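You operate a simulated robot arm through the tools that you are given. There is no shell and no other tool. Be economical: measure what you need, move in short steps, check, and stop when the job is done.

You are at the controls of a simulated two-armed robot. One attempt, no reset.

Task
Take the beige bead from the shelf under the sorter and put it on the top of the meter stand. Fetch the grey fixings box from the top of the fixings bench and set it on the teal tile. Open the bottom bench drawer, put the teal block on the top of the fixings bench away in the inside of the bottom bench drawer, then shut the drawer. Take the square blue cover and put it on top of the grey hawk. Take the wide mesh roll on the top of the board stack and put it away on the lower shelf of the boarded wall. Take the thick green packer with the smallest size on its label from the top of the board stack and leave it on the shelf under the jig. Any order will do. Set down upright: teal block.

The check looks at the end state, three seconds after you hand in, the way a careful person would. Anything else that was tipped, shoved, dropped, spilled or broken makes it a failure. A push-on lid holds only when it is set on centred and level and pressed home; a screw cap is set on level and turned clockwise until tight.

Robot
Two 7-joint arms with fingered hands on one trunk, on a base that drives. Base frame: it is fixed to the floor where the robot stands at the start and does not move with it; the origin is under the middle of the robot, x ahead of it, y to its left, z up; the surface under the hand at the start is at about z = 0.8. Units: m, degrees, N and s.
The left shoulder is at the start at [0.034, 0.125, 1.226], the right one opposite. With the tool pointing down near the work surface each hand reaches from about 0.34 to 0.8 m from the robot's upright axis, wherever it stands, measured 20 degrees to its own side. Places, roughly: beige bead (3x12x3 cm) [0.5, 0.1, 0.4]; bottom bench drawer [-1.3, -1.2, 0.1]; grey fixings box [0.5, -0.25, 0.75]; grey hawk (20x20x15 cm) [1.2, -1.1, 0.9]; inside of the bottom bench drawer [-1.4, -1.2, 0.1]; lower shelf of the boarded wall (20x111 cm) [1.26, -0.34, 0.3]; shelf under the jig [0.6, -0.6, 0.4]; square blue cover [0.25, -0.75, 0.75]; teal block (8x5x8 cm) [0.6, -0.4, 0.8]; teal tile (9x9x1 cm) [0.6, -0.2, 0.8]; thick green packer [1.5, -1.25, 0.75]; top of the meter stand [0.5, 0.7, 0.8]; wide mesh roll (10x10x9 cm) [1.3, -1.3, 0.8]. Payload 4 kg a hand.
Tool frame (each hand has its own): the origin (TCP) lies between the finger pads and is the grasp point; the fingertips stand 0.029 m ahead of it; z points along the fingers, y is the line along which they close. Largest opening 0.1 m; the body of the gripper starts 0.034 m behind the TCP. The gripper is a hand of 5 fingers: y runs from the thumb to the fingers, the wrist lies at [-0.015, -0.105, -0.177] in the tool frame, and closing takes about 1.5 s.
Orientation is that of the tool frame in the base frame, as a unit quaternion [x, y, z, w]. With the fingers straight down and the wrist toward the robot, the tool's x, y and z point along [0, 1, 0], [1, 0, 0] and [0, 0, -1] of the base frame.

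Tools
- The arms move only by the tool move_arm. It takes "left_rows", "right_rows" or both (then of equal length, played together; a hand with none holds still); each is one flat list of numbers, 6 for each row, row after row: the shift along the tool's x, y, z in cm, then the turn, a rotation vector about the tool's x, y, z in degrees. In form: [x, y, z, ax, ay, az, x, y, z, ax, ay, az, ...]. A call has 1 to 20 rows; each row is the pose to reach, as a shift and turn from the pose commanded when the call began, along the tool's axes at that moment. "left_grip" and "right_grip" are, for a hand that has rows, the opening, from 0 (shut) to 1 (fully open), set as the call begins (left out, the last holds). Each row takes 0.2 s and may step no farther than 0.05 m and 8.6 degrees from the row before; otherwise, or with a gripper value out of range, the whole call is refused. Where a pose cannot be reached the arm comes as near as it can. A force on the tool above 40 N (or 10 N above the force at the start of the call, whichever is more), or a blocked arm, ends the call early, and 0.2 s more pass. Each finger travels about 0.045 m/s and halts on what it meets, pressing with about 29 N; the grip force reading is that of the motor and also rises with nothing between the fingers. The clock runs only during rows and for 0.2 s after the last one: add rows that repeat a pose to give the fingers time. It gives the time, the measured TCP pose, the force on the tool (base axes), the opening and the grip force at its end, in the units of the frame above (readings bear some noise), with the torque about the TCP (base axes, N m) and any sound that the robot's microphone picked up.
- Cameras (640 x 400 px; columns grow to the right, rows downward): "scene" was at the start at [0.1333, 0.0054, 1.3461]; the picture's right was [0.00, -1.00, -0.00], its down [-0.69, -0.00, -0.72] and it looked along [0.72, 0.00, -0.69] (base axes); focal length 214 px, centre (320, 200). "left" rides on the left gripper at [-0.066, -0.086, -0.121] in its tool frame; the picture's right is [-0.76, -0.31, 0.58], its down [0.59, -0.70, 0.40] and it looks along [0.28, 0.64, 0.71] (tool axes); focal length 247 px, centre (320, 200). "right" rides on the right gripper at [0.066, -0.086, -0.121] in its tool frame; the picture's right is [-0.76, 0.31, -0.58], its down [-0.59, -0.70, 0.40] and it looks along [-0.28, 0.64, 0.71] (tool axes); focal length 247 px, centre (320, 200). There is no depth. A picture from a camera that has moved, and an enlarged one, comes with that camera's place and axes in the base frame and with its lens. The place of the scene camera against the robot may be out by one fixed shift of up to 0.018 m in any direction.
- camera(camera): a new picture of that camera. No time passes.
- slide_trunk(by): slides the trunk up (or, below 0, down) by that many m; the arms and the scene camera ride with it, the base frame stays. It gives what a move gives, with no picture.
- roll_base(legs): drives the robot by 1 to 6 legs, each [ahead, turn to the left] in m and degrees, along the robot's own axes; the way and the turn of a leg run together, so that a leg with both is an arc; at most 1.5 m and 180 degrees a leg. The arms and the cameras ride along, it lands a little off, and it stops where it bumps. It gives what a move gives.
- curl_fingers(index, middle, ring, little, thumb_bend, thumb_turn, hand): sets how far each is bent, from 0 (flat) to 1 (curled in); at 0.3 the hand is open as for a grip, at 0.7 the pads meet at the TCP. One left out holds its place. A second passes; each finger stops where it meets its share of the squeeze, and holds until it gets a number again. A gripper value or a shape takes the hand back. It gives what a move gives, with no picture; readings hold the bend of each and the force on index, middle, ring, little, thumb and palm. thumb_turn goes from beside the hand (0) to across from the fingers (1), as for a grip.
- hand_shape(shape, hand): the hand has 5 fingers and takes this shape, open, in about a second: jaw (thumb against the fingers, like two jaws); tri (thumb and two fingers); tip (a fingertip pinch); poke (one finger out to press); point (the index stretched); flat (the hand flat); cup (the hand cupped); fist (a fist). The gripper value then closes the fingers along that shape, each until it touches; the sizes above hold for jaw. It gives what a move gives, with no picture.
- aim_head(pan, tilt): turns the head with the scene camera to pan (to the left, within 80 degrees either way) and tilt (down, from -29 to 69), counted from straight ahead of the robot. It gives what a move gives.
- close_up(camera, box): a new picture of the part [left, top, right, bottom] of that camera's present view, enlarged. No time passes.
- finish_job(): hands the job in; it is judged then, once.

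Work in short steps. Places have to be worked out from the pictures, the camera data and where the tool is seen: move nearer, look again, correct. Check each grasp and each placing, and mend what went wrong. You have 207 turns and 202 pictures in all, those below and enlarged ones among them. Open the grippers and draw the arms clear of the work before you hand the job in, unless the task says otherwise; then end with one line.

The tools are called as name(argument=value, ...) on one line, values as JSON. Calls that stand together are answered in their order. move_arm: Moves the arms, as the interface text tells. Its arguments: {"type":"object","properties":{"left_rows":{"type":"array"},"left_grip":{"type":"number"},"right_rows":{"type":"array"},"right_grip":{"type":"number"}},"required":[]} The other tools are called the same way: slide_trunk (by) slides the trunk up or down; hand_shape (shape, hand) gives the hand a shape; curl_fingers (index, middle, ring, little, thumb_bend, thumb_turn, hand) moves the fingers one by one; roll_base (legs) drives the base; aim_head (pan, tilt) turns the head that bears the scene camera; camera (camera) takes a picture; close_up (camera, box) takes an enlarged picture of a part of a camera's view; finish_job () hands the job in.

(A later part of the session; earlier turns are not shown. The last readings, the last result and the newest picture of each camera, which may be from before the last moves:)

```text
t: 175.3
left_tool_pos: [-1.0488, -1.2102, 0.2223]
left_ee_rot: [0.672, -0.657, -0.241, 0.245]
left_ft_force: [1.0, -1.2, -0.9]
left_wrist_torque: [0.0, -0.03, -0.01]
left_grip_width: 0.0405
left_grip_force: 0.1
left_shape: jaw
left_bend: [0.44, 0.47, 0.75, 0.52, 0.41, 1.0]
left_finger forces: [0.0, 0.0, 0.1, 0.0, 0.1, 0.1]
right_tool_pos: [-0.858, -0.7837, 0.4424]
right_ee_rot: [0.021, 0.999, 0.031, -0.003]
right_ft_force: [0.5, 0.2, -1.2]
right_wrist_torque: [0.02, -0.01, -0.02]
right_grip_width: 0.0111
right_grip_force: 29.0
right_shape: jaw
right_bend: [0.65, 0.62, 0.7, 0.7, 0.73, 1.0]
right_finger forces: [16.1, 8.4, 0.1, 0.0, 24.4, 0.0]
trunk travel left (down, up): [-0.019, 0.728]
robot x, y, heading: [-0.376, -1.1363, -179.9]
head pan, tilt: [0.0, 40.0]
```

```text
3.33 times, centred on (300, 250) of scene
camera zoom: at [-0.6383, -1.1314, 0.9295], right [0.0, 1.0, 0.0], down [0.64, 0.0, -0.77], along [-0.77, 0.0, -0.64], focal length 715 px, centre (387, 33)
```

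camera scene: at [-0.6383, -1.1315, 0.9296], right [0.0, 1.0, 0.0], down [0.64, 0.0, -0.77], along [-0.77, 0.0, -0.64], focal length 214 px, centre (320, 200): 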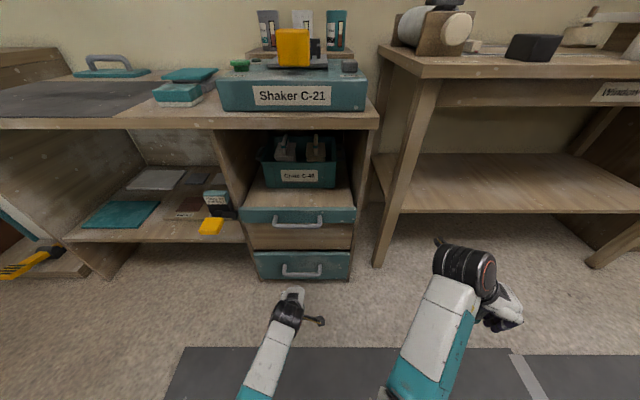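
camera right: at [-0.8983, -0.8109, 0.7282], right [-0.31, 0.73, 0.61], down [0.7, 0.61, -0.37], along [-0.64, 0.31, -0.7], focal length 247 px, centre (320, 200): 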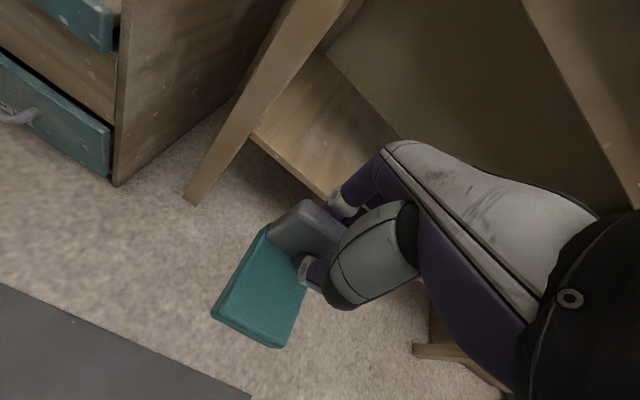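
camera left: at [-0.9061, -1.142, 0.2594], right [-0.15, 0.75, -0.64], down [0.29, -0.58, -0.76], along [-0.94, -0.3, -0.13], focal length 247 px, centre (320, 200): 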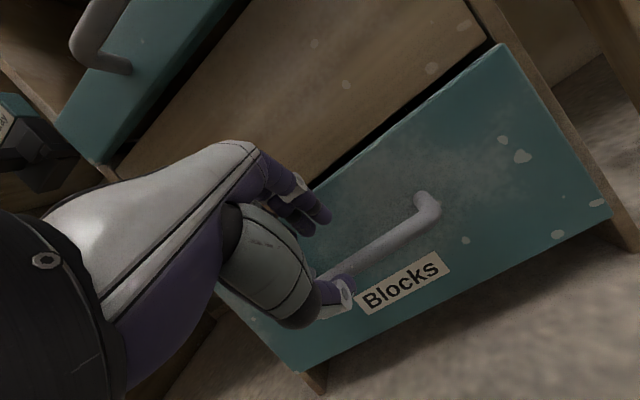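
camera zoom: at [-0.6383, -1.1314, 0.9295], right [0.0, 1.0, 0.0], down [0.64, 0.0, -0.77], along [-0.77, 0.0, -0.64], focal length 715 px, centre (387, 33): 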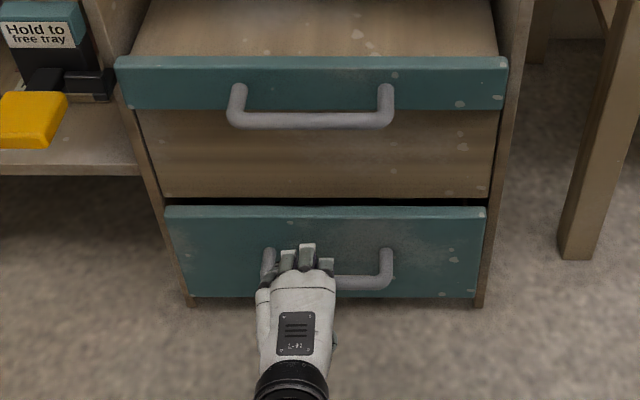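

Geometry confirmed. Advance 6 cm along the fingers so the bar enters between thumb and fingers.

move_arm(left_rows=[0, 0, 2, 0, 0, 0, 0, 0, 4, 0, 0, 0, 0, 0, 5.2, 0, 0, 0, 0, 0, 6, 0, 0, 0])

camera(camera="left")

close_up(camera="scene", box=[230, 190, 370, 310])

```text
t: 176.3
left_tool_pos: [-1.0727, -1.2113, 0.1967]
left_ee_rot: [0.671, -0.657, -0.241, 0.246]
left_ft_force: [-0.3, 1.2, -1.2]
left_wrist_torque: [0.0, -0.01, 0.02]
left_grip_width: 0.0402
left_grip_force: 0.0
left_shape: jaw
left_bend: [0.44, 0.47, 0.75, 0.52, 0.41, 1.0]
left_finger forces: [0.0, 0.0, 0.0, 0.0, 0.0, 0.0]
left hand out of reach, approached as far as the arm can: row 2, 3, 4
right_tool_pos: [-0.8577, -0.7842, 0.4422]
right_ee_rot: [0.021, 0.999, 0.032, -0.003]
right_ft_force: [1.2, 0.2, -0.6]
right_wrist_torque: [0.0, -0.03, -0.01]
right_grip_width: 0.0111
right_grip_force: 28.9
right_shape: jaw
right_bend: [0.65, 0.62, 0.7, 0.7, 0.73, 1.0]
right_finger forces: [16.1, 8.3, 0.1, 0.0, 24.4, 0.0]
trunk travel left (down, up): [-0.019, 0.728]
robot x, y, heading: [-0.3767, -1.1366, -179.9]
head pan, tilt: [0.0, 40.0]
```

```text
111 pictures are left
camera left: at [-0.9309, -1.1435, 0.2342], right [-0.15, 0.75, -0.64], down [0.29, -0.58, -0.76], along [-0.94, -0.3, -0.13], focal length 247 px, centre (320, 200)
```

left: 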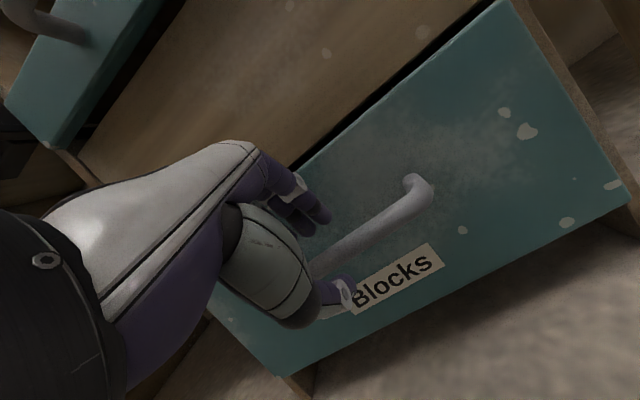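

```text
3.33 times, centred on (300, 250) of scene
camera zoom: at [-0.6384, -1.1315, 0.9295], right [0.0, 1.0, 0.0], down [0.64, 0.0, -0.77], along [-0.77, 0.0, -0.64], focal length 715 px, centre (387, 33)
```

zoom: 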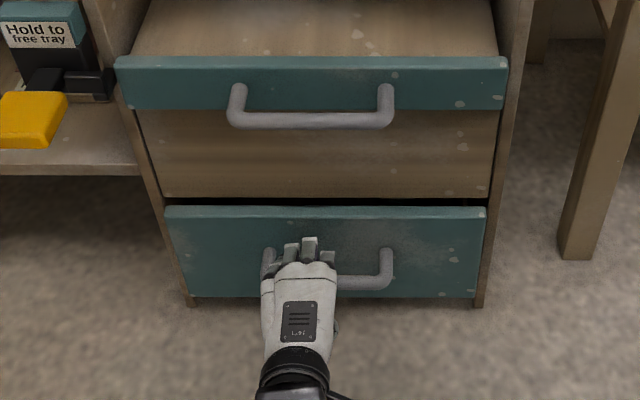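

Out of arm reach; pull the arm back ~7 cm, drive 10 cm ahead, and retry.

move_arm(left_rows=[0, -1.5, -2.2, 0, 0, 0, 0, -3, -4.4, 0, 0, 0, 0, -4.6, -6.5, 0, 0, 0])

roll_base(legs=[[0.1, 0]])

camera(camera="left")

```text
t: 177.1
left_tool_pos: [-0.9962, -1.209, 0.2169]
left_ee_rot: [0.672, -0.657, -0.24, 0.245]
left_ft_force: [-1.2, 0.3, -0.1]
left_wrist_torque: [0.04, 0.0, -0.04]
left_grip_width: 0.0403
left_grip_force: 0.1
left_shape: jaw
left_bend: [0.44, 0.47, 0.75, 0.52, 0.41, 1.0]
left_finger forces: [0.0, 0.1, 0.0, 0.0, 0.1, 0.0]
right_tool_pos: [-0.8562, -0.7842, 0.4433]
right_ee_rot: [0.021, 0.999, 0.032, -0.003]
right_ft_force: [-1.1, -0.3, -1.4]
right_wrist_torque: [0.0, 0.0, 0.03]
right_grip_width: 0.0112
right_grip_force: 28.7
right_shape: jaw
right_bend: [0.65, 0.62, 0.7, 0.7, 0.73, 1.0]
right_finger forces: [16.1, 8.3, 0.1, 0.0, 24.4, 0.0]
trunk travel left (down, up): [-0.019, 0.728]
robot x, y, heading: [-0.3783, -1.1413, -180.0]
head pan, tilt: [0.0, 40.0]
```

```text
t: 178.2
left_tool_pos: [-1.0928, -1.2111, 0.2097]
left_ee_rot: [0.673, -0.659, -0.235, 0.24]
left_ft_force: [35.6, 1.7, -3.3]
left_wrist_torque: [0.12, -1.33, 0.19]
left_grip_width: 0.0297
left_grip_force: 29.4
left_shape: jaw
left_bend: [0.77, 0.77, 0.73, 0.58, 0.43, 1.0]
left_finger forces: [0.0, 0.0, 0.1, 0.1, 35.2, 0.0]
right_tool_pos: [-0.9593, -0.7851, 0.4425]
right_ee_rot: [0.019, 0.999, 0.032, -0.003]
right_ft_force: [-0.3, -0.3, -0.4]
right_wrist_torque: [0.03, -0.01, 0.02]
right_grip_width: 0.0112
right_grip_force: 29.1
right_shape: jaw
right_bend: [0.65, 0.62, 0.7, 0.7, 0.73, 1.0]
right_finger forces: [16.1, 8.4, 0.0, 0.1, 24.4, 0.0]
trunk travel left (down, up): [-0.019, 0.728]
robot x, y, heading: [-0.4772, -1.1387, -179.7]
head pan, tilt: [0.0, 40.0]
```

```text
109 pictures are left
camera left: at [-0.9499, -1.1434, 0.2499], right [-0.15, 0.75, -0.64], down [0.31, -0.58, -0.75], along [-0.94, -0.31, -0.15], focal length 247 px, centre (320, 200)
```

left: 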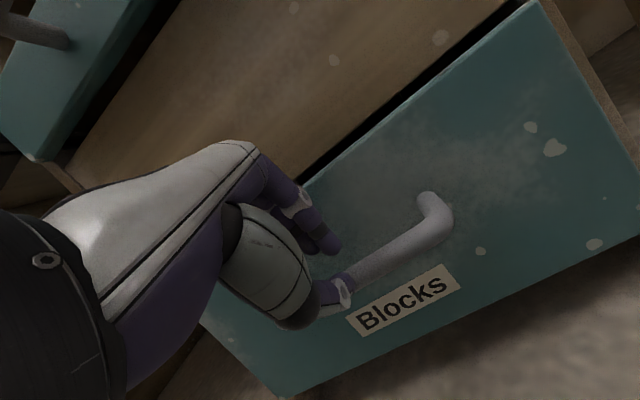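

I overshot: the thumb presses on the bar front. Back off 4.5 cm to the pre-grasp line, then advance along the fingers.

move_arm(left_rows=[0, -1.4, -2, 0, 0, 0, 0, -2.7, -3.8, 0, 0, 0, 0, -2.7, -3.8, 0, 0, 0], left_grip=0.45)

camera(camera="left")

```text
t: 179.2
left_tool_pos: [-1.1028, -1.2321, 0.263]
left_ee_rot: [0.659, -0.648, -0.256, 0.286]
left_ft_force: [0.5, -0.4, 0.3]
left_wrist_torque: [0.02, 0.01, 0.01]
left_grip_width: 0.0449
left_grip_force: 0.1
left_shape: jaw
left_bend: [0.42, 0.45, 0.74, 0.51, 0.39, 1.0]
left_finger forces: [0.0, 0.1, 0.1, 0.1, 0.1, 0.0]
right_tool_pos: [-0.9595, -0.7852, 0.4421]
right_ee_rot: [0.02, 0.999, 0.032, -0.003]
right_ft_force: [-0.3, 0.1, -0.9]
right_wrist_torque: [0.02, -0.01, 0.0]
right_grip_width: 0.0113
right_grip_force: 28.8
right_shape: jaw
right_bend: [0.65, 0.62, 0.7, 0.7, 0.73, 1.0]
right_finger forces: [16.2, 8.3, 0.0, 0.1, 24.4, 0.1]
trunk travel left (down, up): [-0.019, 0.728]
robot x, y, heading: [-0.4809, -1.137, -179.7]
head pan, tilt: [0.0, 40.0]
stopped in row 3 (left hand): the arm was blocked; the commanded pose is now the measured one
```

```text
108 pictures are left
camera left: at [-0.958, -1.1625, 0.2855], right [-0.21, 0.73, -0.65], down [0.23, -0.61, -0.76], along [-0.95, -0.31, -0.04], focal length 247 px, centre (320, 200)
```

left: 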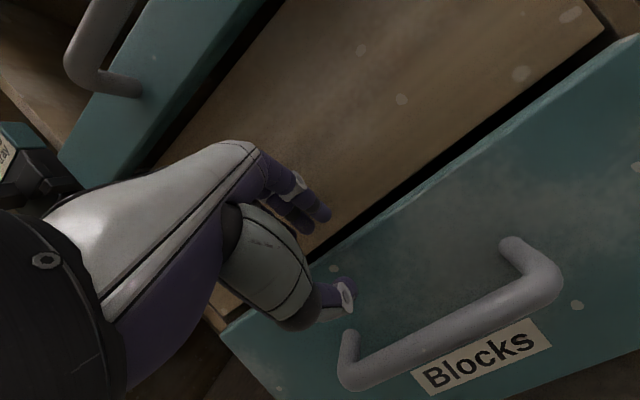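

Unexpected; look at the scene from the head.

camera(camera="scene")

```text
107 pictures are left
camera scene: at [-0.7396, -1.1324, 0.9295], right [0.0, 1.0, 0.0], down [0.64, 0.0, -0.77], along [-0.77, 0.0, -0.64], focal length 214 px, centre (320, 200)
```

scene: 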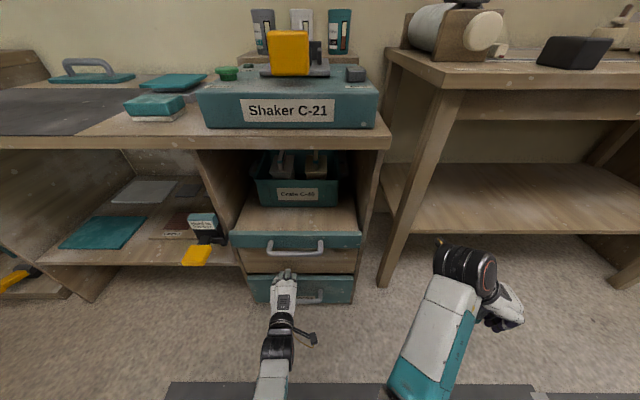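

Back off 10 cm, then test whether the left arm can be drawn in.

roll_base(legs=[[-0.12, 0]])

move_arm(left_rows=[0, -2, -1.5, 0, 0, 0, 0, -4, -3, 0, 0, 0, 0, -6, -4.5, 0, 0, 0, 0, -8, -6, 0, 0, 0])

camera(camera="scene")

```text
t: 180.5
left_tool_pos: [-0.9836, -1.2301, 0.2627]
left_ee_rot: [0.658, -0.649, -0.256, 0.284]
left_ft_force: [0.2, -0.6, -1.3]
left_wrist_torque: [0.01, -0.01, 0.06]
left_grip_width: 0.0448
left_grip_force: 0.1
left_shape: jaw
left_bend: [0.42, 0.45, 0.74, 0.51, 0.39, 1.0]
left_finger forces: [0.0, 0.1, 0.0, 0.0, 0.1, 0.2]
right_tool_pos: [-0.8401, -0.7834, 0.4418]
right_ee_rot: [0.021, 0.999, 0.033, -0.003]
right_ft_force: [-0.2, -0.3, -0.8]
right_wrist_torque: [0.03, 0.0, 0.01]
right_grip_width: 0.0113
right_grip_force: 28.7
right_shape: jaw
right_bend: [0.65, 0.62, 0.7, 0.7, 0.73, 1.0]
right_finger forces: [16.1, 8.4, 0.1, 0.0, 24.4, 0.1]
trunk travel left (down, up): [-0.019, 0.728]
robot x, y, heading: [-0.3595, -1.136, -180.1]
head pan, tilt: [0.0, 40.0]
```

```text
t: 181.5
left_tool_pos: [-0.9776, -1.2451, 0.3154]
left_ee_rot: [0.632, -0.627, -0.3, 0.344]
left_ft_force: [-0.5, 0.2, -0.7]
left_wrist_torque: [0.0, 0.03, 0.0]
left_grip_width: 0.0449
left_grip_force: 0.1
left_shape: jaw
left_bend: [0.42, 0.45, 0.74, 0.51, 0.39, 1.0]
left_finger forces: [0.0, 0.0, 0.1, 0.0, 0.0, 0.0]
right_tool_pos: [-0.8398, -0.7842, 0.4421]
right_ee_rot: [0.021, 0.999, 0.033, -0.003]
right_ft_force: [0.6, 0.6, -0.7]
right_wrist_torque: [0.02, 0.0, 0.02]
right_grip_width: 0.0112
right_grip_force: 28.9
right_shape: jaw
right_bend: [0.65, 0.62, 0.7, 0.7, 0.73, 1.0]
right_finger forces: [16.1, 8.3, 0.1, 0.0, 24.4, 0.1]
trunk travel left (down, up): [-0.019, 0.728]
robot x, y, heading: [-0.3601, -1.1392, -180.3]
head pan, tilt: [0.0, 40.0]
stopped in row 4 (left hand): the arm was blocked; the commanded pose is now the measured one
```

```text
106 pictures are left
camera scene: at [-0.6211, -1.1317, 0.9295], right [0.0, 1.0, 0.0], down [0.64, 0.0, -0.77], along [-0.77, 0.0, -0.64], focal length 214 px, centre (320, 200)
```

scene: 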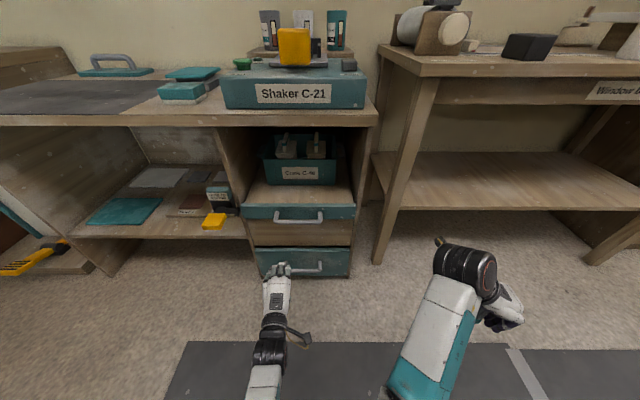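

The left arm is likely blocked by my own base at this low, centred posture. Move the left hand up and outward, then I'll shift the robot so the handle lies further to its left.

move_arm(left_rows=[2.1, 2, -1.3, 2.5, 0, 0, 4.2, 4, -2.7, 5, 0, 0, 6.4, 6, -4, 7.5, 0, 0, 8.5, 8, -5.3, 10, 0, 0, 10.6, 10, -6.7, 12, 0, 0, 12.8, 11.9, -8, 14, 0, 0])

move_arm(left_rows=[0, -2.3, -1.9, 0, 0, 0, 0, -4.6, -3.9, 0, 0, 0, 0, -6.9, -5.8, 0, 0, 0, 0, -9.2, -7.7, 0, 0, 0])

```text
t: 182.9
left_tool_pos: [-0.976, -1.3649, 0.4644]
left_ee_rot: [0.67, -0.658, -0.222, 0.262]
left_ft_force: [0.6, 0.0, -0.3]
left_wrist_torque: [0.0, 0.02, -0.01]
left_grip_width: 0.0448
left_grip_force: 0.1
left_shape: jaw
left_bend: [0.42, 0.45, 0.74, 0.51, 0.39, 1.0]
left_finger forces: [0.0, 0.0, 0.0, 0.1, 0.1, 0.1]
right_tool_pos: [-0.8409, -0.7843, 0.4431]
right_ee_rot: [0.02, 0.999, 0.033, -0.003]
right_ft_force: [-0.1, 0.4, -1.6]
right_wrist_torque: [0.0, -0.01, -0.01]
right_grip_width: 0.0115
right_grip_force: 29.2
right_shape: jaw
right_bend: [0.65, 0.62, 0.7, 0.7, 0.73, 1.0]
right_finger forces: [16.1, 8.3, 0.0, 0.0, 24.4, 0.0]
trunk travel left (down, up): [-0.019, 0.728]
robot x, y, heading: [-0.3592, -1.1399, -180.0]
head pan, tilt: [0.0, 40.0]
```

```text
t: 183.9
left_tool_pos: [-0.8562, -1.3592, 0.4645]
left_ee_rot: [0.671, -0.657, -0.221, 0.265]
left_ft_force: [-0.1, -0.1, 0.0]
left_wrist_torque: [0.01, 0.04, 0.02]
left_grip_width: 0.045
left_grip_force: 0.1
left_shape: jaw
left_bend: [0.42, 0.45, 0.74, 0.51, 0.39, 1.0]
left_finger forces: [0.0, 0.0, 0.0, 0.0, 0.0, 0.0]
right_tool_pos: [-0.8403, -0.7836, 0.4437]
right_ee_rot: [0.02, 0.999, 0.034, -0.003]
right_ft_force: [-0.3, -0.4, -1.9]
right_wrist_torque: [-0.04, -0.02, -0.03]
right_grip_width: 0.0109
right_grip_force: 28.9
right_shape: jaw
right_bend: [0.65, 0.62, 0.7, 0.7, 0.73, 1.0]
right_finger forces: [16.2, 8.3, 0.0, 0.1, 24.4, 0.0]
trunk travel left (down, up): [-0.019, 0.728]
robot x, y, heading: [-0.3593, -1.1384, -179.9]
head pan, tilt: [0.0, 40.0]
```

Works again. Lower the hand at a more outward position (rel left ≈0.32).

move_arm(left_rows=[1.7, -2, 3.6, 0, 0, 0, 3.4, -4, 7.2, 0, 0, 0, 5, -6, 10.8, 0, 0, 0, 6.7, -8, 14.4, 0, 0, 0, 8.4, -10, 18, 0, 0, 0, 10, -11.8, 21.7, 0, 0, 0])

camera(camera="scene")

```text
t: 185.3
left_tool_pos: [-0.9069, -1.4719, 0.2243]
left_ee_rot: [0.67, -0.657, -0.223, 0.265]
left_ft_force: [-0.4, 0.1, 0.8]
left_wrist_torque: [-0.02, -0.01, 0.02]
left_grip_width: 0.045
left_grip_force: 0.1
left_shape: jaw
left_bend: [0.42, 0.45, 0.74, 0.51, 0.39, 1.0]
left_finger forces: [0.0, 0.0, 0.1, 0.1, 0.0, 0.1]
right_tool_pos: [-0.8403, -0.7841, 0.4429]
right_ee_rot: [0.02, 0.999, 0.033, -0.003]
right_ft_force: [0.9, -0.6, -1.1]
right_wrist_torque: [0.03, 0.0, -0.01]
right_grip_width: 0.0113
right_grip_force: 28.9
right_shape: jaw
right_bend: [0.65, 0.62, 0.7, 0.7, 0.73, 1.0]
right_finger forces: [16.1, 8.3, 0.0, 0.0, 24.4, 0.1]
trunk travel left (down, up): [-0.019, 0.728]
robot x, y, heading: [-0.3588, -1.1387, -179.8]
head pan, tilt: [0.0, 40.0]
```

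```text
105 pictures are left
camera scene: at [-0.6209, -1.1317, 0.9296], right [0.0, 1.0, 0.0], down [0.64, 0.0, -0.77], along [-0.77, 0.0, -0.64], focal length 214 px, centre (320, 200)
```

scene: 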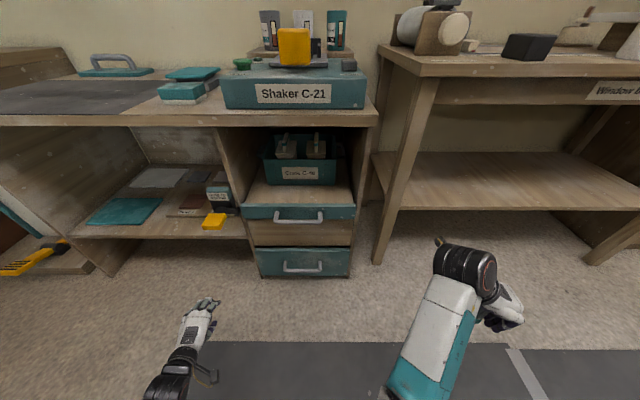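

Sidestep right 0.264 m so the handle lines up with this hand pose.

roll_base(legs=[[0, -90], [0.264, 0], [0, 90]])

camera(camera="left")

camera(camera="scene")

```text
t: 195.0
left_tool_pos: [-0.9018, -1.2195, 0.2236]
left_ee_rot: [0.678, -0.649, -0.219, 0.266]
left_ft_force: [0.5, -0.2, 0.3]
left_wrist_torque: [0.01, 0.04, -0.04]
left_grip_width: 0.0449
left_grip_force: 0.0
left_shape: jaw
left_bend: [0.42, 0.45, 0.74, 0.51, 0.39, 1.0]
left_finger forces: [0.1, 0.0, 0.1, 0.0, 0.0, 0.0]
right_tool_pos: [-0.8529, -0.5311, 0.4426]
right_ee_rot: [0.008, 0.999, 0.034, -0.003]
right_ft_force: [0.9, 0.5, -1.3]
right_wrist_torque: [0.02, -0.03, -0.02]
right_grip_width: 0.0113
right_grip_force: 28.9
right_shape: jaw
right_bend: [0.65, 0.63, 0.7, 0.7, 0.73, 1.0]
right_finger forces: [15.8, 8.2, 0.0, 0.0, 23.8, 0.0]
trunk travel left (down, up): [-0.019, 0.728]
robot x, y, heading: [-0.3642, -0.8718, -178.5]
head pan, tilt: [0.0, 40.0]
```

```text
104 pictures are left
camera left: at [-0.7629, -1.1458, 0.2582], right [-0.18, 0.71, -0.68], down [0.32, -0.61, -0.73], along [-0.93, -0.35, -0.12], focal length 247 px, centre (320, 200)
```

left: 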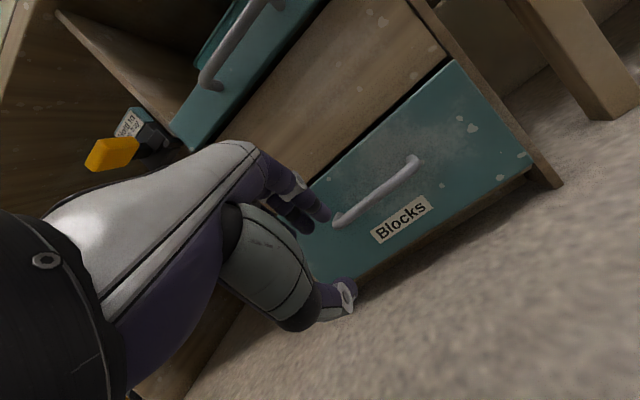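

```text
103 pictures are left
camera scene: at [-0.6255, -0.8742, 0.9296], right [-0.03, 1.0, 0.0], down [0.64, 0.02, -0.77], along [-0.77, -0.02, -0.64], focal length 214 px, centre (320, 200)
```

scene: 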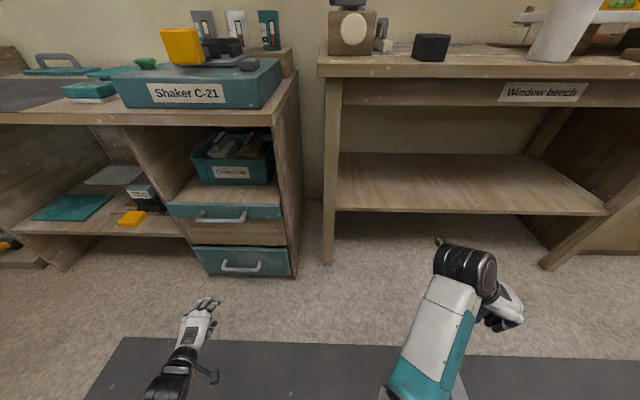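

Correct heading 1.5° and drive 0.135 m to the pre-grasp point.

roll_base(legs=[[0, -1.5], [0.133, 0]])

camera(camera="left")

```text
t: 196.7
left_tool_pos: [-1.0415, -1.2069, 0.2234]
left_ee_rot: [0.67, -0.658, -0.222, 0.263]
left_ft_force: [0.2, -0.8, 0.0]
left_wrist_torque: [0.0, 0.0, 0.0]
left_grip_width: 0.0449
left_grip_force: 0.1
left_shape: jaw
left_bend: [0.42, 0.45, 0.74, 0.51, 0.39, 1.0]
left_finger forces: [0.0, 0.0, 0.0, 0.0, 0.0, 0.1]
right_tool_pos: [-0.975, -0.5185, 0.4439]
right_ee_rot: [0.021, 0.999, 0.033, -0.002]
right_ft_force: [0.1, 0.0, -1.9]
right_wrist_torque: [0.01, -0.04, 0.03]
right_grip_width: 0.0112
right_grip_force: 29.3
right_shape: jaw
right_bend: [0.65, 0.63, 0.7, 0.7, 0.73, 1.0]
right_finger forces: [15.7, 8.2, 0.0, 0.0, 24.0, 0.0]
trunk travel left (down, up): [-0.019, 0.728]
robot x, y, heading: [-0.4968, -0.8695, -179.6]
head pan, tilt: [0.0, 40.0]
```

```text
102 pictures are left
camera left: at [-0.9004, -1.1362, 0.2582], right [-0.16, 0.72, -0.68], down [0.3, -0.61, -0.73], along [-0.94, -0.32, -0.12], focal length 247 px, centre (320, 200)
```

left: 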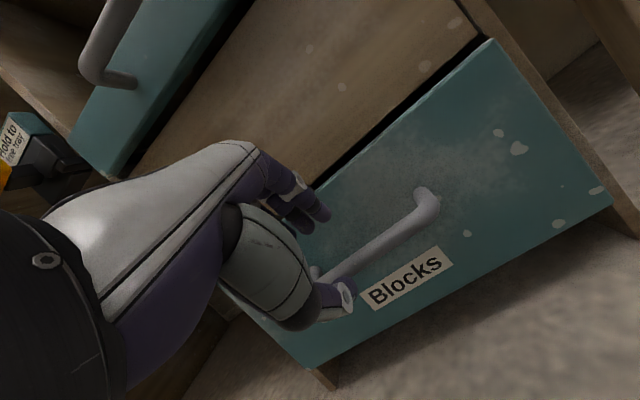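

Advance 6.2 cm along the fingers.

move_arm(left_rows=[0, 0.2, 2, 0, 0, 0, 0, 0.3, 4, 0, 0, 0, 0, 0.4, 5.2, 0, 0, 0, 0, 0.4, 6.2, 0, 0, 0])

camera(camera="left")

```text
t: 197.7
left_tool_pos: [-1.085, -1.212, 0.1801]
left_ee_rot: [0.669, -0.658, -0.223, 0.263]
left_ft_force: [0.5, 0.3, 0.5]
left_wrist_torque: [0.01, 0.01, 0.01]
left_grip_width: 0.0448
left_grip_force: 0.2
left_shape: jaw
left_bend: [0.42, 0.45, 0.74, 0.51, 0.39, 1.0]
left_finger forces: [0.0, 0.0, 0.0, 0.1, 0.0, 0.0]
right_tool_pos: [-0.9756, -0.5186, 0.4418]
right_ee_rot: [0.021, 0.999, 0.033, -0.002]
right_ft_force: [0.5, 0.2, -1.1]
right_wrist_torque: [-0.01, -0.03, 0.03]
right_grip_width: 0.0112
right_grip_force: 28.9
right_shape: jaw
right_bend: [0.65, 0.63, 0.7, 0.7, 0.73, 1.0]
right_finger forces: [15.8, 8.2, 0.0, 0.0, 24.0, 0.0]
trunk travel left (down, up): [-0.019, 0.728]
robot x, y, heading: [-0.495, -0.8725, -179.7]
head pan, tilt: [0.0, 40.0]
```

```text
101 pictures are left
camera left: at [-0.9436, -1.1412, 0.2136], right [-0.17, 0.72, -0.68], down [0.3, -0.62, -0.73], along [-0.94, -0.32, -0.11], focal length 247 px, centre (320, 200)
```

left: 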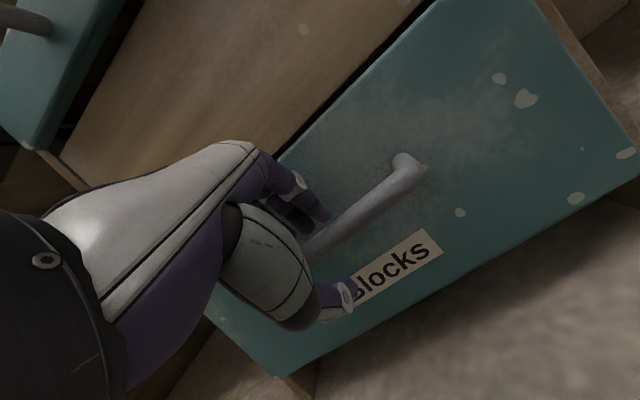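

The bar is between thumb and fingers, no contact forces. Close.

move_arm(left_rows=[0, 0, 0, 0, 0, 0, 0, 0, 0, 0, 0, 0, 0, 0, 0, 0, 0, 0, 0, 0, 0, 0, 0, 0, 0, 0, 0, 0, 0, 0], left_grip=0)

camera(camera="left")

```text
t: 198.8
left_tool_pos: [-1.0846, -1.2111, 0.1794]
left_ee_rot: [0.67, -0.658, -0.222, 0.264]
left_ft_force: [-3.4, 0.0, -3.3]
left_wrist_torque: [-0.18, 0.01, -0.09]
left_grip_width: 0.0072
left_grip_force: 29.1
left_shape: jaw
left_bend: [0.66, 0.65, 0.73, 0.7, 0.71, 1.0]
left_finger forces: [14.0, 6.7, 3.1, 3.0, 24.4, 0.0]
right_tool_pos: [-0.9754, -0.5205, 0.442]
right_ee_rot: [0.021, 0.999, 0.033, -0.003]
right_ft_force: [0.2, 0.1, -1.6]
right_wrist_torque: [0.02, -0.02, 0.0]
right_grip_width: 0.0113
right_grip_force: 28.5
right_shape: jaw
right_bend: [0.65, 0.63, 0.7, 0.7, 0.73, 1.0]
right_finger forces: [15.8, 8.2, 0.0, 0.1, 24.0, 0.0]
trunk travel left (down, up): [-0.019, 0.728]
robot x, y, heading: [-0.4949, -0.8766, -179.8]
head pan, tilt: [0.0, 40.0]
```

```text
100 pictures are left
camera left: at [-0.9434, -1.1412, 0.2135], right [-0.16, 0.72, -0.68], down [0.3, -0.62, -0.73], along [-0.94, -0.32, -0.12], focal length 247 px, centre (320, 200)
```

left: 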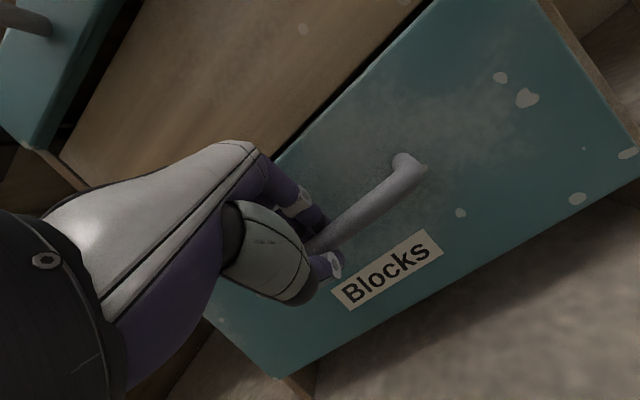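

Bar gripped. Pull by backing 0.12 m first.

roll_base(legs=[[-0.12, 0]])

camera(camera="left")

camera(camera="scene")

```text
t: 200.1
left_tool_pos: [-0.9625, -1.2128, 0.1771]
left_ee_rot: [0.67, -0.658, -0.222, 0.264]
left_ft_force: [1.4, 0.8, -1.6]
left_wrist_torque: [-0.2, -0.04, -0.05]
left_grip_width: 0.0069
left_grip_force: 29.7
left_shape: jaw
left_bend: [0.66, 0.65, 0.73, 0.7, 0.71, 1.0]
left_finger forces: [14.2, 6.6, 3.0, 3.6, 25.9, 0.0]
right_tool_pos: [-0.8539, -0.52, 0.443]
right_ee_rot: [0.02, 0.999, 0.033, -0.002]
right_ft_force: [-0.4, 0.0, -0.8]
right_wrist_torque: [0.03, -0.04, 0.02]
right_grip_width: 0.0112
right_grip_force: 29.1
right_shape: jaw
right_bend: [0.65, 0.63, 0.7, 0.7, 0.73, 1.0]
right_finger forces: [15.7, 8.2, 0.0, 0.1, 24.0, 0.0]
trunk travel left (down, up): [-0.019, 0.728]
robot x, y, heading: [-0.374, -0.8721, -180.0]
head pan, tilt: [0.0, 40.0]
```

```text
99 pictures are left
camera left: at [-0.8214, -1.1413, 0.2135], right [-0.17, 0.72, -0.68], down [0.3, -0.61, -0.73], along [-0.94, -0.32, -0.12], focal length 247 px, centre (320, 200)
```

left: 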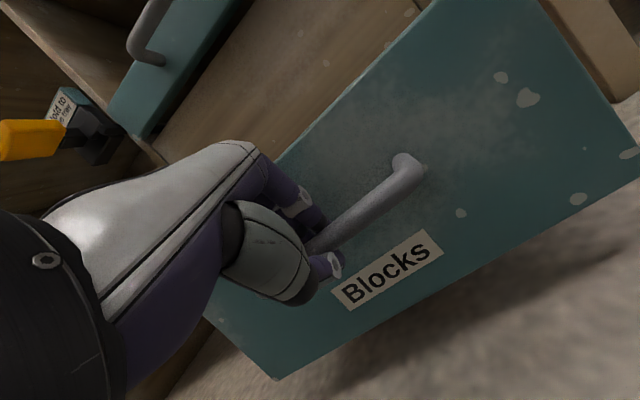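

```text
98 pictures are left
camera scene: at [-0.6352, -0.8678, 0.9295], right [0.0, 1.0, 0.0], down [0.64, 0.0, -0.77], along [-0.77, 0.0, -0.64], focal length 214 px, centre (320, 200)
```

scene: 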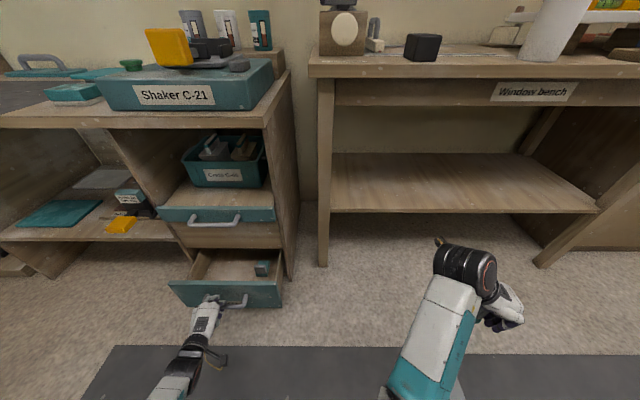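

Drawer slides open (a small block is already in it). Pull another 0.1 m.

roll_base(legs=[[-0.1, 0]])

close_up(camera="scene", box=[130, 180, 330, 340])

```text
t: 201.2
left_tool_pos: [-0.861, -1.2127, 0.1791]
left_ee_rot: [0.671, -0.657, -0.222, 0.263]
left_ft_force: [0.8, 0.3, -0.8]
left_wrist_torque: [-0.18, -0.03, -0.03]
left_grip_width: 0.0064
left_grip_force: 29.4
left_shape: jaw
left_bend: [0.66, 0.65, 0.73, 0.7, 0.71, 1.0]
left_finger forces: [14.1, 6.6, 3.0, 3.9, 25.8, 0.1]
right_tool_pos: [-0.7531, -0.5205, 0.4419]
right_ee_rot: [0.019, 0.999, 0.034, -0.002]
right_ft_force: [-0.5, 0.3, -1.5]
right_wrist_torque: [0.01, 0.0, 0.0]
right_grip_width: 0.011
right_grip_force: 28.8
right_shape: jaw
right_bend: [0.65, 0.63, 0.7, 0.7, 0.73, 1.0]
right_finger forces: [15.8, 8.2, 0.0, 0.0, 23.9, 0.0]
trunk travel left (down, up): [-0.019, 0.728]
robot x, y, heading: [-0.2731, -0.872, -179.8]
head pan, tilt: [0.0, 40.0]
```

```text
2.50 times, centred on (230, 260) of scene
camera zoom: at [-0.5343, -0.8676, 0.9295], right [0.0, 1.0, 0.0], down [0.64, 0.0, -0.77], along [-0.77, 0.0, -0.64], focal length 536 px, centre (545, 50)
```

zoom: 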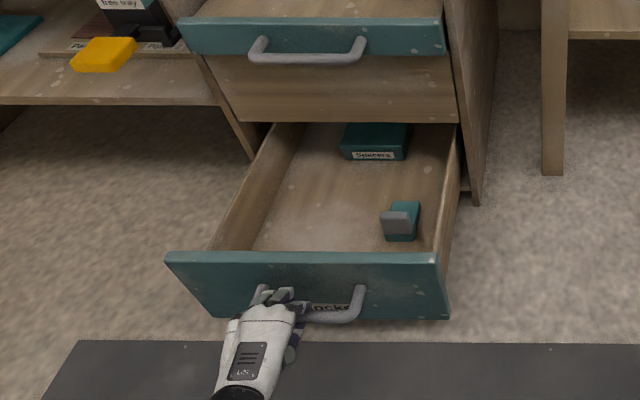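

Drawer is open 22 cm with free floor at left/middle. Release the handle and back the left hand out upward.

move_arm(left_rows=[0, 0, 0, 0, 0, 0, 0, 0, 0, 0, 0, 0, 0, 0, 0, 0, 0, 0, 0, 0, 0, 0, 0, 0, 0, 0, -2.5, 0, 0, 0, 0, 0, -5, 0, 0, 0, 0, 0, -8, 0, 0, 0], left_grip=0.5)

move_arm(left_rows=[2, 1, -3.5, 0, 0, 0, 3, 2, -7, 0, 0, 0, 4, 3, -10.5, 0, 0, 0, 5, 4, -14, 0, 0, 0, 6, 5, -17, 0, 0, 0])

roll_base(legs=[[-0.15, 0]])

camera(camera="scene")

```text
t: 202.8
left_tool_pos: [-0.8093, -1.2061, 0.2424]
left_ee_rot: [0.671, -0.657, -0.221, 0.264]
left_ft_force: [-0.1, 1.2, -0.6]
left_wrist_torque: [-0.02, 0.03, 0.0]
left_grip_width: 0.0498
left_grip_force: 0.1
left_shape: jaw
left_bend: [0.41, 0.43, 0.74, 0.49, 0.36, 1.0]
left_finger forces: [0.0, 0.1, 0.1, 0.1, 0.0, 0.0]
right_tool_pos: [-0.7528, -0.5192, 0.4424]
right_ee_rot: [0.019, 0.999, 0.033, -0.004]
right_ft_force: [-0.4, 0.1, -0.8]
right_wrist_torque: [0.01, -0.01, -0.01]
right_grip_width: 0.0111
right_grip_force: 28.9
right_shape: jaw
right_bend: [0.65, 0.63, 0.7, 0.7, 0.73, 1.0]
right_finger forces: [15.8, 8.2, 0.0, 0.0, 24.0, 0.1]
trunk travel left (down, up): [-0.019, 0.728]
robot x, y, heading: [-0.2704, -0.8701, -180.1]
head pan, tilt: [0.0, 40.0]
```

```text
t: 204.0
left_tool_pos: [-0.7359, -1.255, 0.406]
left_ee_rot: [0.671, -0.657, -0.222, 0.263]
left_ft_force: [-0.1, 0.3, 0.0]
left_wrist_torque: [-0.01, -0.01, -0.03]
left_grip_width: 0.0498
left_grip_force: 0.2
left_shape: jaw
left_bend: [0.41, 0.43, 0.74, 0.49, 0.36, 1.0]
left_finger forces: [0.0, 0.0, 0.1, 0.0, 0.0, 0.1]
right_tool_pos: [-0.7539, -0.5192, 0.4415]
right_ee_rot: [0.019, 0.999, 0.033, -0.003]
right_ft_force: [-0.2, -0.1, -1.6]
right_wrist_torque: [0.06, 0.0, -0.01]
right_grip_width: 0.011
right_grip_force: 29.0
right_shape: jaw
right_bend: [0.65, 0.63, 0.7, 0.7, 0.73, 1.0]
right_finger forces: [15.8, 8.2, 0.0, 0.0, 24.0, 0.0]
trunk travel left (down, up): [-0.019, 0.728]
robot x, y, heading: [-0.2733, -0.8746, -179.6]
head pan, tilt: [0.0, 40.0]
```

```text
t: 205.6
left_tool_pos: [-0.5835, -1.2569, 0.4062]
left_ee_rot: [0.672, -0.656, -0.221, 0.263]
left_ft_force: [-0.1, 0.0, -0.5]
left_wrist_torque: [0.0, 0.0, -0.01]
left_grip_width: 0.0497
left_grip_force: 0.0
left_shape: jaw
left_bend: [0.41, 0.43, 0.74, 0.49, 0.36, 1.0]
left_finger forces: [0.0, 0.0, 0.0, 0.0, 0.1, 0.0]
right_tool_pos: [-0.6036, -0.5211, 0.4422]
right_ee_rot: [0.018, 0.999, 0.033, -0.003]
right_ft_force: [-0.5, 0.3, -0.7]
right_wrist_torque: [0.0, 0.0, 0.03]
right_grip_width: 0.0112
right_grip_force: 28.7
right_shape: jaw
right_bend: [0.65, 0.63, 0.7, 0.7, 0.73, 1.0]
right_finger forces: [15.8, 8.2, 0.0, 0.0, 24.0, 0.0]
trunk travel left (down, up): [-0.019, 0.728]
robot x, y, heading: [-0.1221, -0.8675, -179.4]
head pan, tilt: [0.0, 40.0]
stopped in leg 1: the robot was blocked; the commanded pose is now the measured one
```

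```text
96 pictures are left
camera scene: at [-0.3831, -0.8676, 0.9296], right [-0.01, 1.0, 0.0], down [0.64, 0.01, -0.77], along [-0.77, -0.01, -0.64], focal length 214 px, centre (320, 200)
```

scene: 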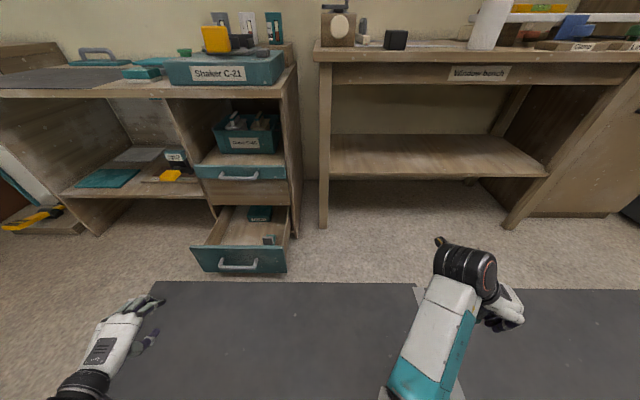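

The base touched something behind. Move ahead 0.1, then sidestep left to y≈-1.58 for the right hand to reach the drawer.

roll_base(legs=[[0.1, 0], [0, 89.5], [0.71, 0], [0, -90]])

camera(camera="scene")

```text
t: 218.0
left_tool_pos: [-0.7035, -1.9532, 0.4063]
left_ee_rot: [-0.663, 0.665, 0.225, -0.26]
left_ft_force: [-0.7, -0.3, 0.5]
left_wrist_torque: [0.0, -0.01, -0.01]
left_grip_width: 0.0498
left_grip_force: 0.1
left_shape: jaw
left_bend: [0.41, 0.43, 0.74, 0.49, 0.36, 1.0]
left_finger forces: [0.0, 0.1, 0.0, 0.0, 0.0, 0.0]
right_tool_pos: [-0.7054, -1.216, 0.4432]
right_ee_rot: [0.03, 0.999, 0.033, -0.003]
right_ft_force: [0.0, 0.9, -0.9]
right_wrist_torque: [0.0, 0.0, -0.01]
right_grip_width: 0.0109
right_grip_force: 28.6
right_shape: jaw
right_bend: [0.65, 0.63, 0.7, 0.7, 0.74, 1.0]
right_finger forces: [15.7, 8.0, 0.0, 0.1, 23.7, 0.0]
trunk travel left (down, up): [-0.019, 0.728]
robot x, y, heading: [-0.2301, -1.5787, 178.9]
head pan, tilt: [0.0, 40.0]
```

```text
95 pictures are left
camera scene: at [-0.4936, -1.5682, 0.9296], right [0.02, 1.0, 0.0], down [0.64, -0.01, -0.77], along [-0.77, 0.01, -0.64], focal length 214 px, centre (320, 200)
```

scene: 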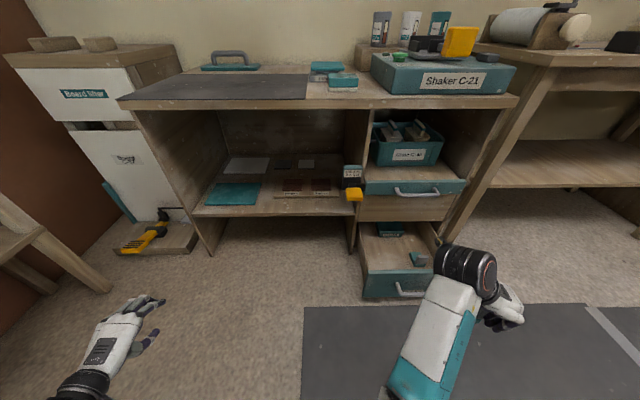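

Drive ahead 0.27 m so the block hovers over the open drawer.

roll_base(legs=[[0.27, 1]])

camera(camera="scene")

camera(camera="right")

```text
t: 219.9
left_tool_pos: [-0.9677, -1.9593, 0.4067]
left_ee_rot: [0.67, -0.658, -0.223, 0.262]
left_ft_force: [0.4, 0.6, -0.8]
left_wrist_torque: [0.01, 0.01, -0.02]
left_grip_width: 0.0496
left_grip_force: 0.1
left_shape: jaw
left_bend: [0.41, 0.43, 0.74, 0.49, 0.36, 1.0]
left_finger forces: [0.0, 0.0, 0.0, 0.0, 0.0, 0.0]
right_tool_pos: [-0.9853, -1.2228, 0.4425]
right_ee_rot: [0.02, 0.999, 0.034, -0.003]
right_ft_force: [0.1, 0.3, -1.3]
right_wrist_torque: [-0.01, -0.01, 0.01]
right_grip_width: 0.011
right_grip_force: 29.0
right_shape: jaw
right_bend: [0.65, 0.63, 0.7, 0.7, 0.74, 1.0]
right_finger forces: [15.6, 8.0, 0.1, 0.1, 23.7, 0.0]
trunk travel left (down, up): [-0.019, 0.728]
robot x, y, heading: [-0.5063, -1.5787, -179.7]
head pan, tilt: [0.0, 40.0]
```

```text
94 pictures are left
camera scene: at [-0.7651, -1.572, 0.9296], right [0.0, 1.0, 0.0], down [0.64, 0.0, -0.77], along [-0.77, 0.0, -0.64], focal length 214 px, centre (320, 200)
```

scene: 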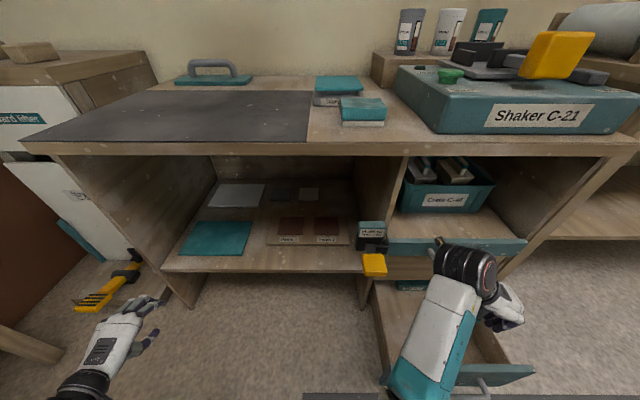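

```text
93 pictures are left
camera right: at [-1.0522, -1.3149, 0.5582], right [0.77, 0.24, 0.59], down [0.56, -0.7, -0.45], along [0.31, 0.68, -0.67], focal length 247 px, centre (320, 200)
```

right: 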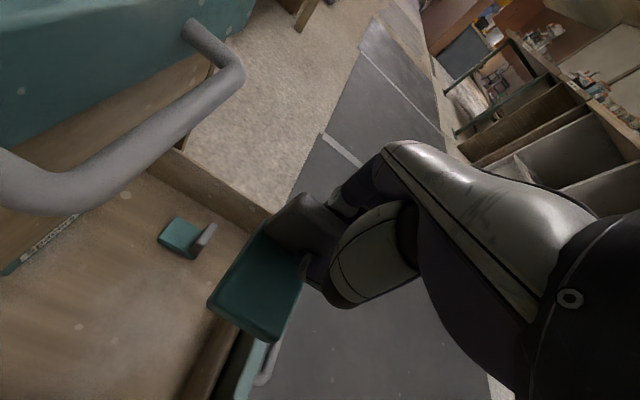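

Lower 20 cm into the drawer, check clearances.

move_arm(right_rows=[0, 0, 4, 0, 0, 0, 0, 0, 8, 0, 0, 0, 0, 0, 12, 0, 0, 0, 0, 0, 16, 0, 0, 0, 0, 0, 19, 0, 0, 0])

camera(camera="right")

camera(camera="scene")

```text
t: 221.2
left_tool_pos: [-0.9673, -1.9595, 0.4058]
left_ee_rot: [0.67, -0.658, -0.223, 0.263]
left_ft_force: [0.1, -0.5, -0.1]
left_wrist_torque: [0.01, 0.02, 0.02]
left_grip_width: 0.0496
left_grip_force: 0.0
left_shape: jaw
left_bend: [0.41, 0.43, 0.74, 0.49, 0.36, 1.0]
left_finger forces: [0.0, 0.0, 0.0, 0.1, 0.1, 0.0]
right_tool_pos: [-0.9869, -1.2119, 0.2514]
right_ee_rot: [0.02, 0.999, 0.031, -0.003]
right_ft_force: [-0.3, 0.3, -0.7]
right_wrist_torque: [0.01, -0.01, -0.02]
right_grip_width: 0.0111
right_grip_force: 29.2
right_shape: jaw
right_bend: [0.65, 0.63, 0.7, 0.7, 0.74, 1.0]
right_finger forces: [15.6, 8.0, 0.1, 0.0, 23.6, 0.1]
trunk travel left (down, up): [-0.019, 0.728]
robot x, y, heading: [-0.5043, -1.5806, -179.7]
head pan, tilt: [0.0, 40.0]
```

```text
92 pictures are left
camera right: at [-1.0546, -1.3022, 0.3668], right [0.77, 0.24, 0.59], down [0.56, -0.7, -0.45], along [0.31, 0.67, -0.67], focal length 247 px, centre (320, 200)
```

right: 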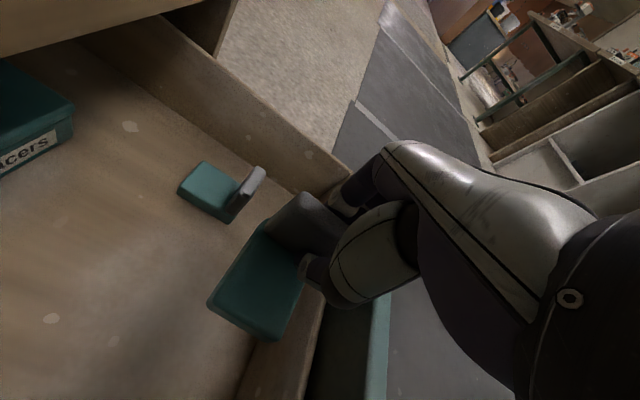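

```text
91 pictures are left
camera scene: at [-0.7651, -1.572, 0.9296], right [0.0, 1.0, 0.0], down [0.64, 0.0, -0.77], along [-0.77, 0.0, -0.64], focal length 214 px, centre (320, 200)
```

scene: 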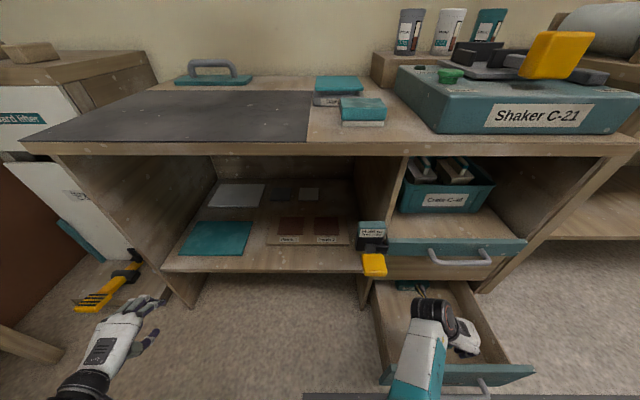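

The block is close to the drawer's inner front; shift 4 cm inward (forward), then lower 8 cm.

move_arm(right_rows=[2, 0, 0, 0, 0, 0, 4, 0, 0, 0, 0, 0, 4.2, 0, 3, 0, 0, 0, 4.2, 0, 6, 0, 0, 0, 4.2, 0, 9, 0, 0, 0])

camera(camera="right")

close_up(camera="scene", box=[340, 220, 560, 395])

```text
t: 222.3
left_tool_pos: [-0.9666, -1.96, 0.4055]
left_ee_rot: [0.671, -0.657, -0.222, 0.263]
left_ft_force: [0.2, 0.8, 0.4]
left_wrist_torque: [-0.01, 0.01, -0.01]
left_grip_width: 0.0499
left_grip_force: 0.1
left_shape: jaw
left_bend: [0.41, 0.43, 0.74, 0.49, 0.36, 1.0]
left_finger forces: [0.1, 0.0, 0.0, 0.1, 0.0, 0.0]
right_tool_pos: [-1.0288, -1.2025, 0.1624]
right_ee_rot: [0.02, 0.999, 0.033, -0.004]
right_ft_force: [0.2, -0.9, -0.6]
right_wrist_torque: [0.02, -0.01, 0.0]
right_grip_width: 0.0113
right_grip_force: 29.1
right_shape: jaw
right_bend: [0.65, 0.63, 0.7, 0.7, 0.74, 1.0]
right_finger forces: [15.7, 8.1, 0.0, 0.0, 23.7, 0.0]
trunk travel left (down, up): [-0.019, 0.728]
robot x, y, heading: [-0.502, -1.5775, -179.8]
head pan, tilt: [0.0, 40.0]
```

```text
90 pictures are left
camera right: at [-1.0969, -1.2939, 0.2784], right [0.77, 0.24, 0.59], down [0.56, -0.7, -0.45], along [0.3, 0.68, -0.67], focal length 247 px, centre (320, 200)
```

right: 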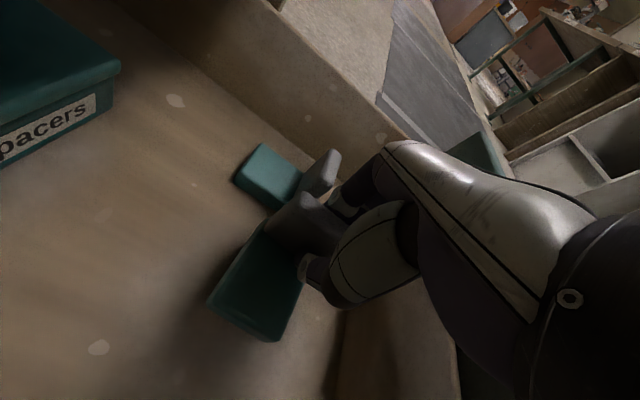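

```text
2.29 times, centred on (450, 308) of scene
camera zoom: at [-0.7651, -1.5721, 0.9296], right [0.0, 1.0, 0.0], down [0.64, 0.0, -0.77], along [-0.77, 0.0, -0.64], focal length 490 px, centre (23, -46)
```

zoom: 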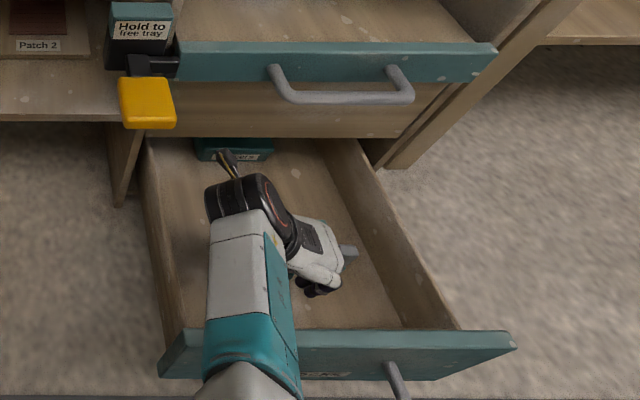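

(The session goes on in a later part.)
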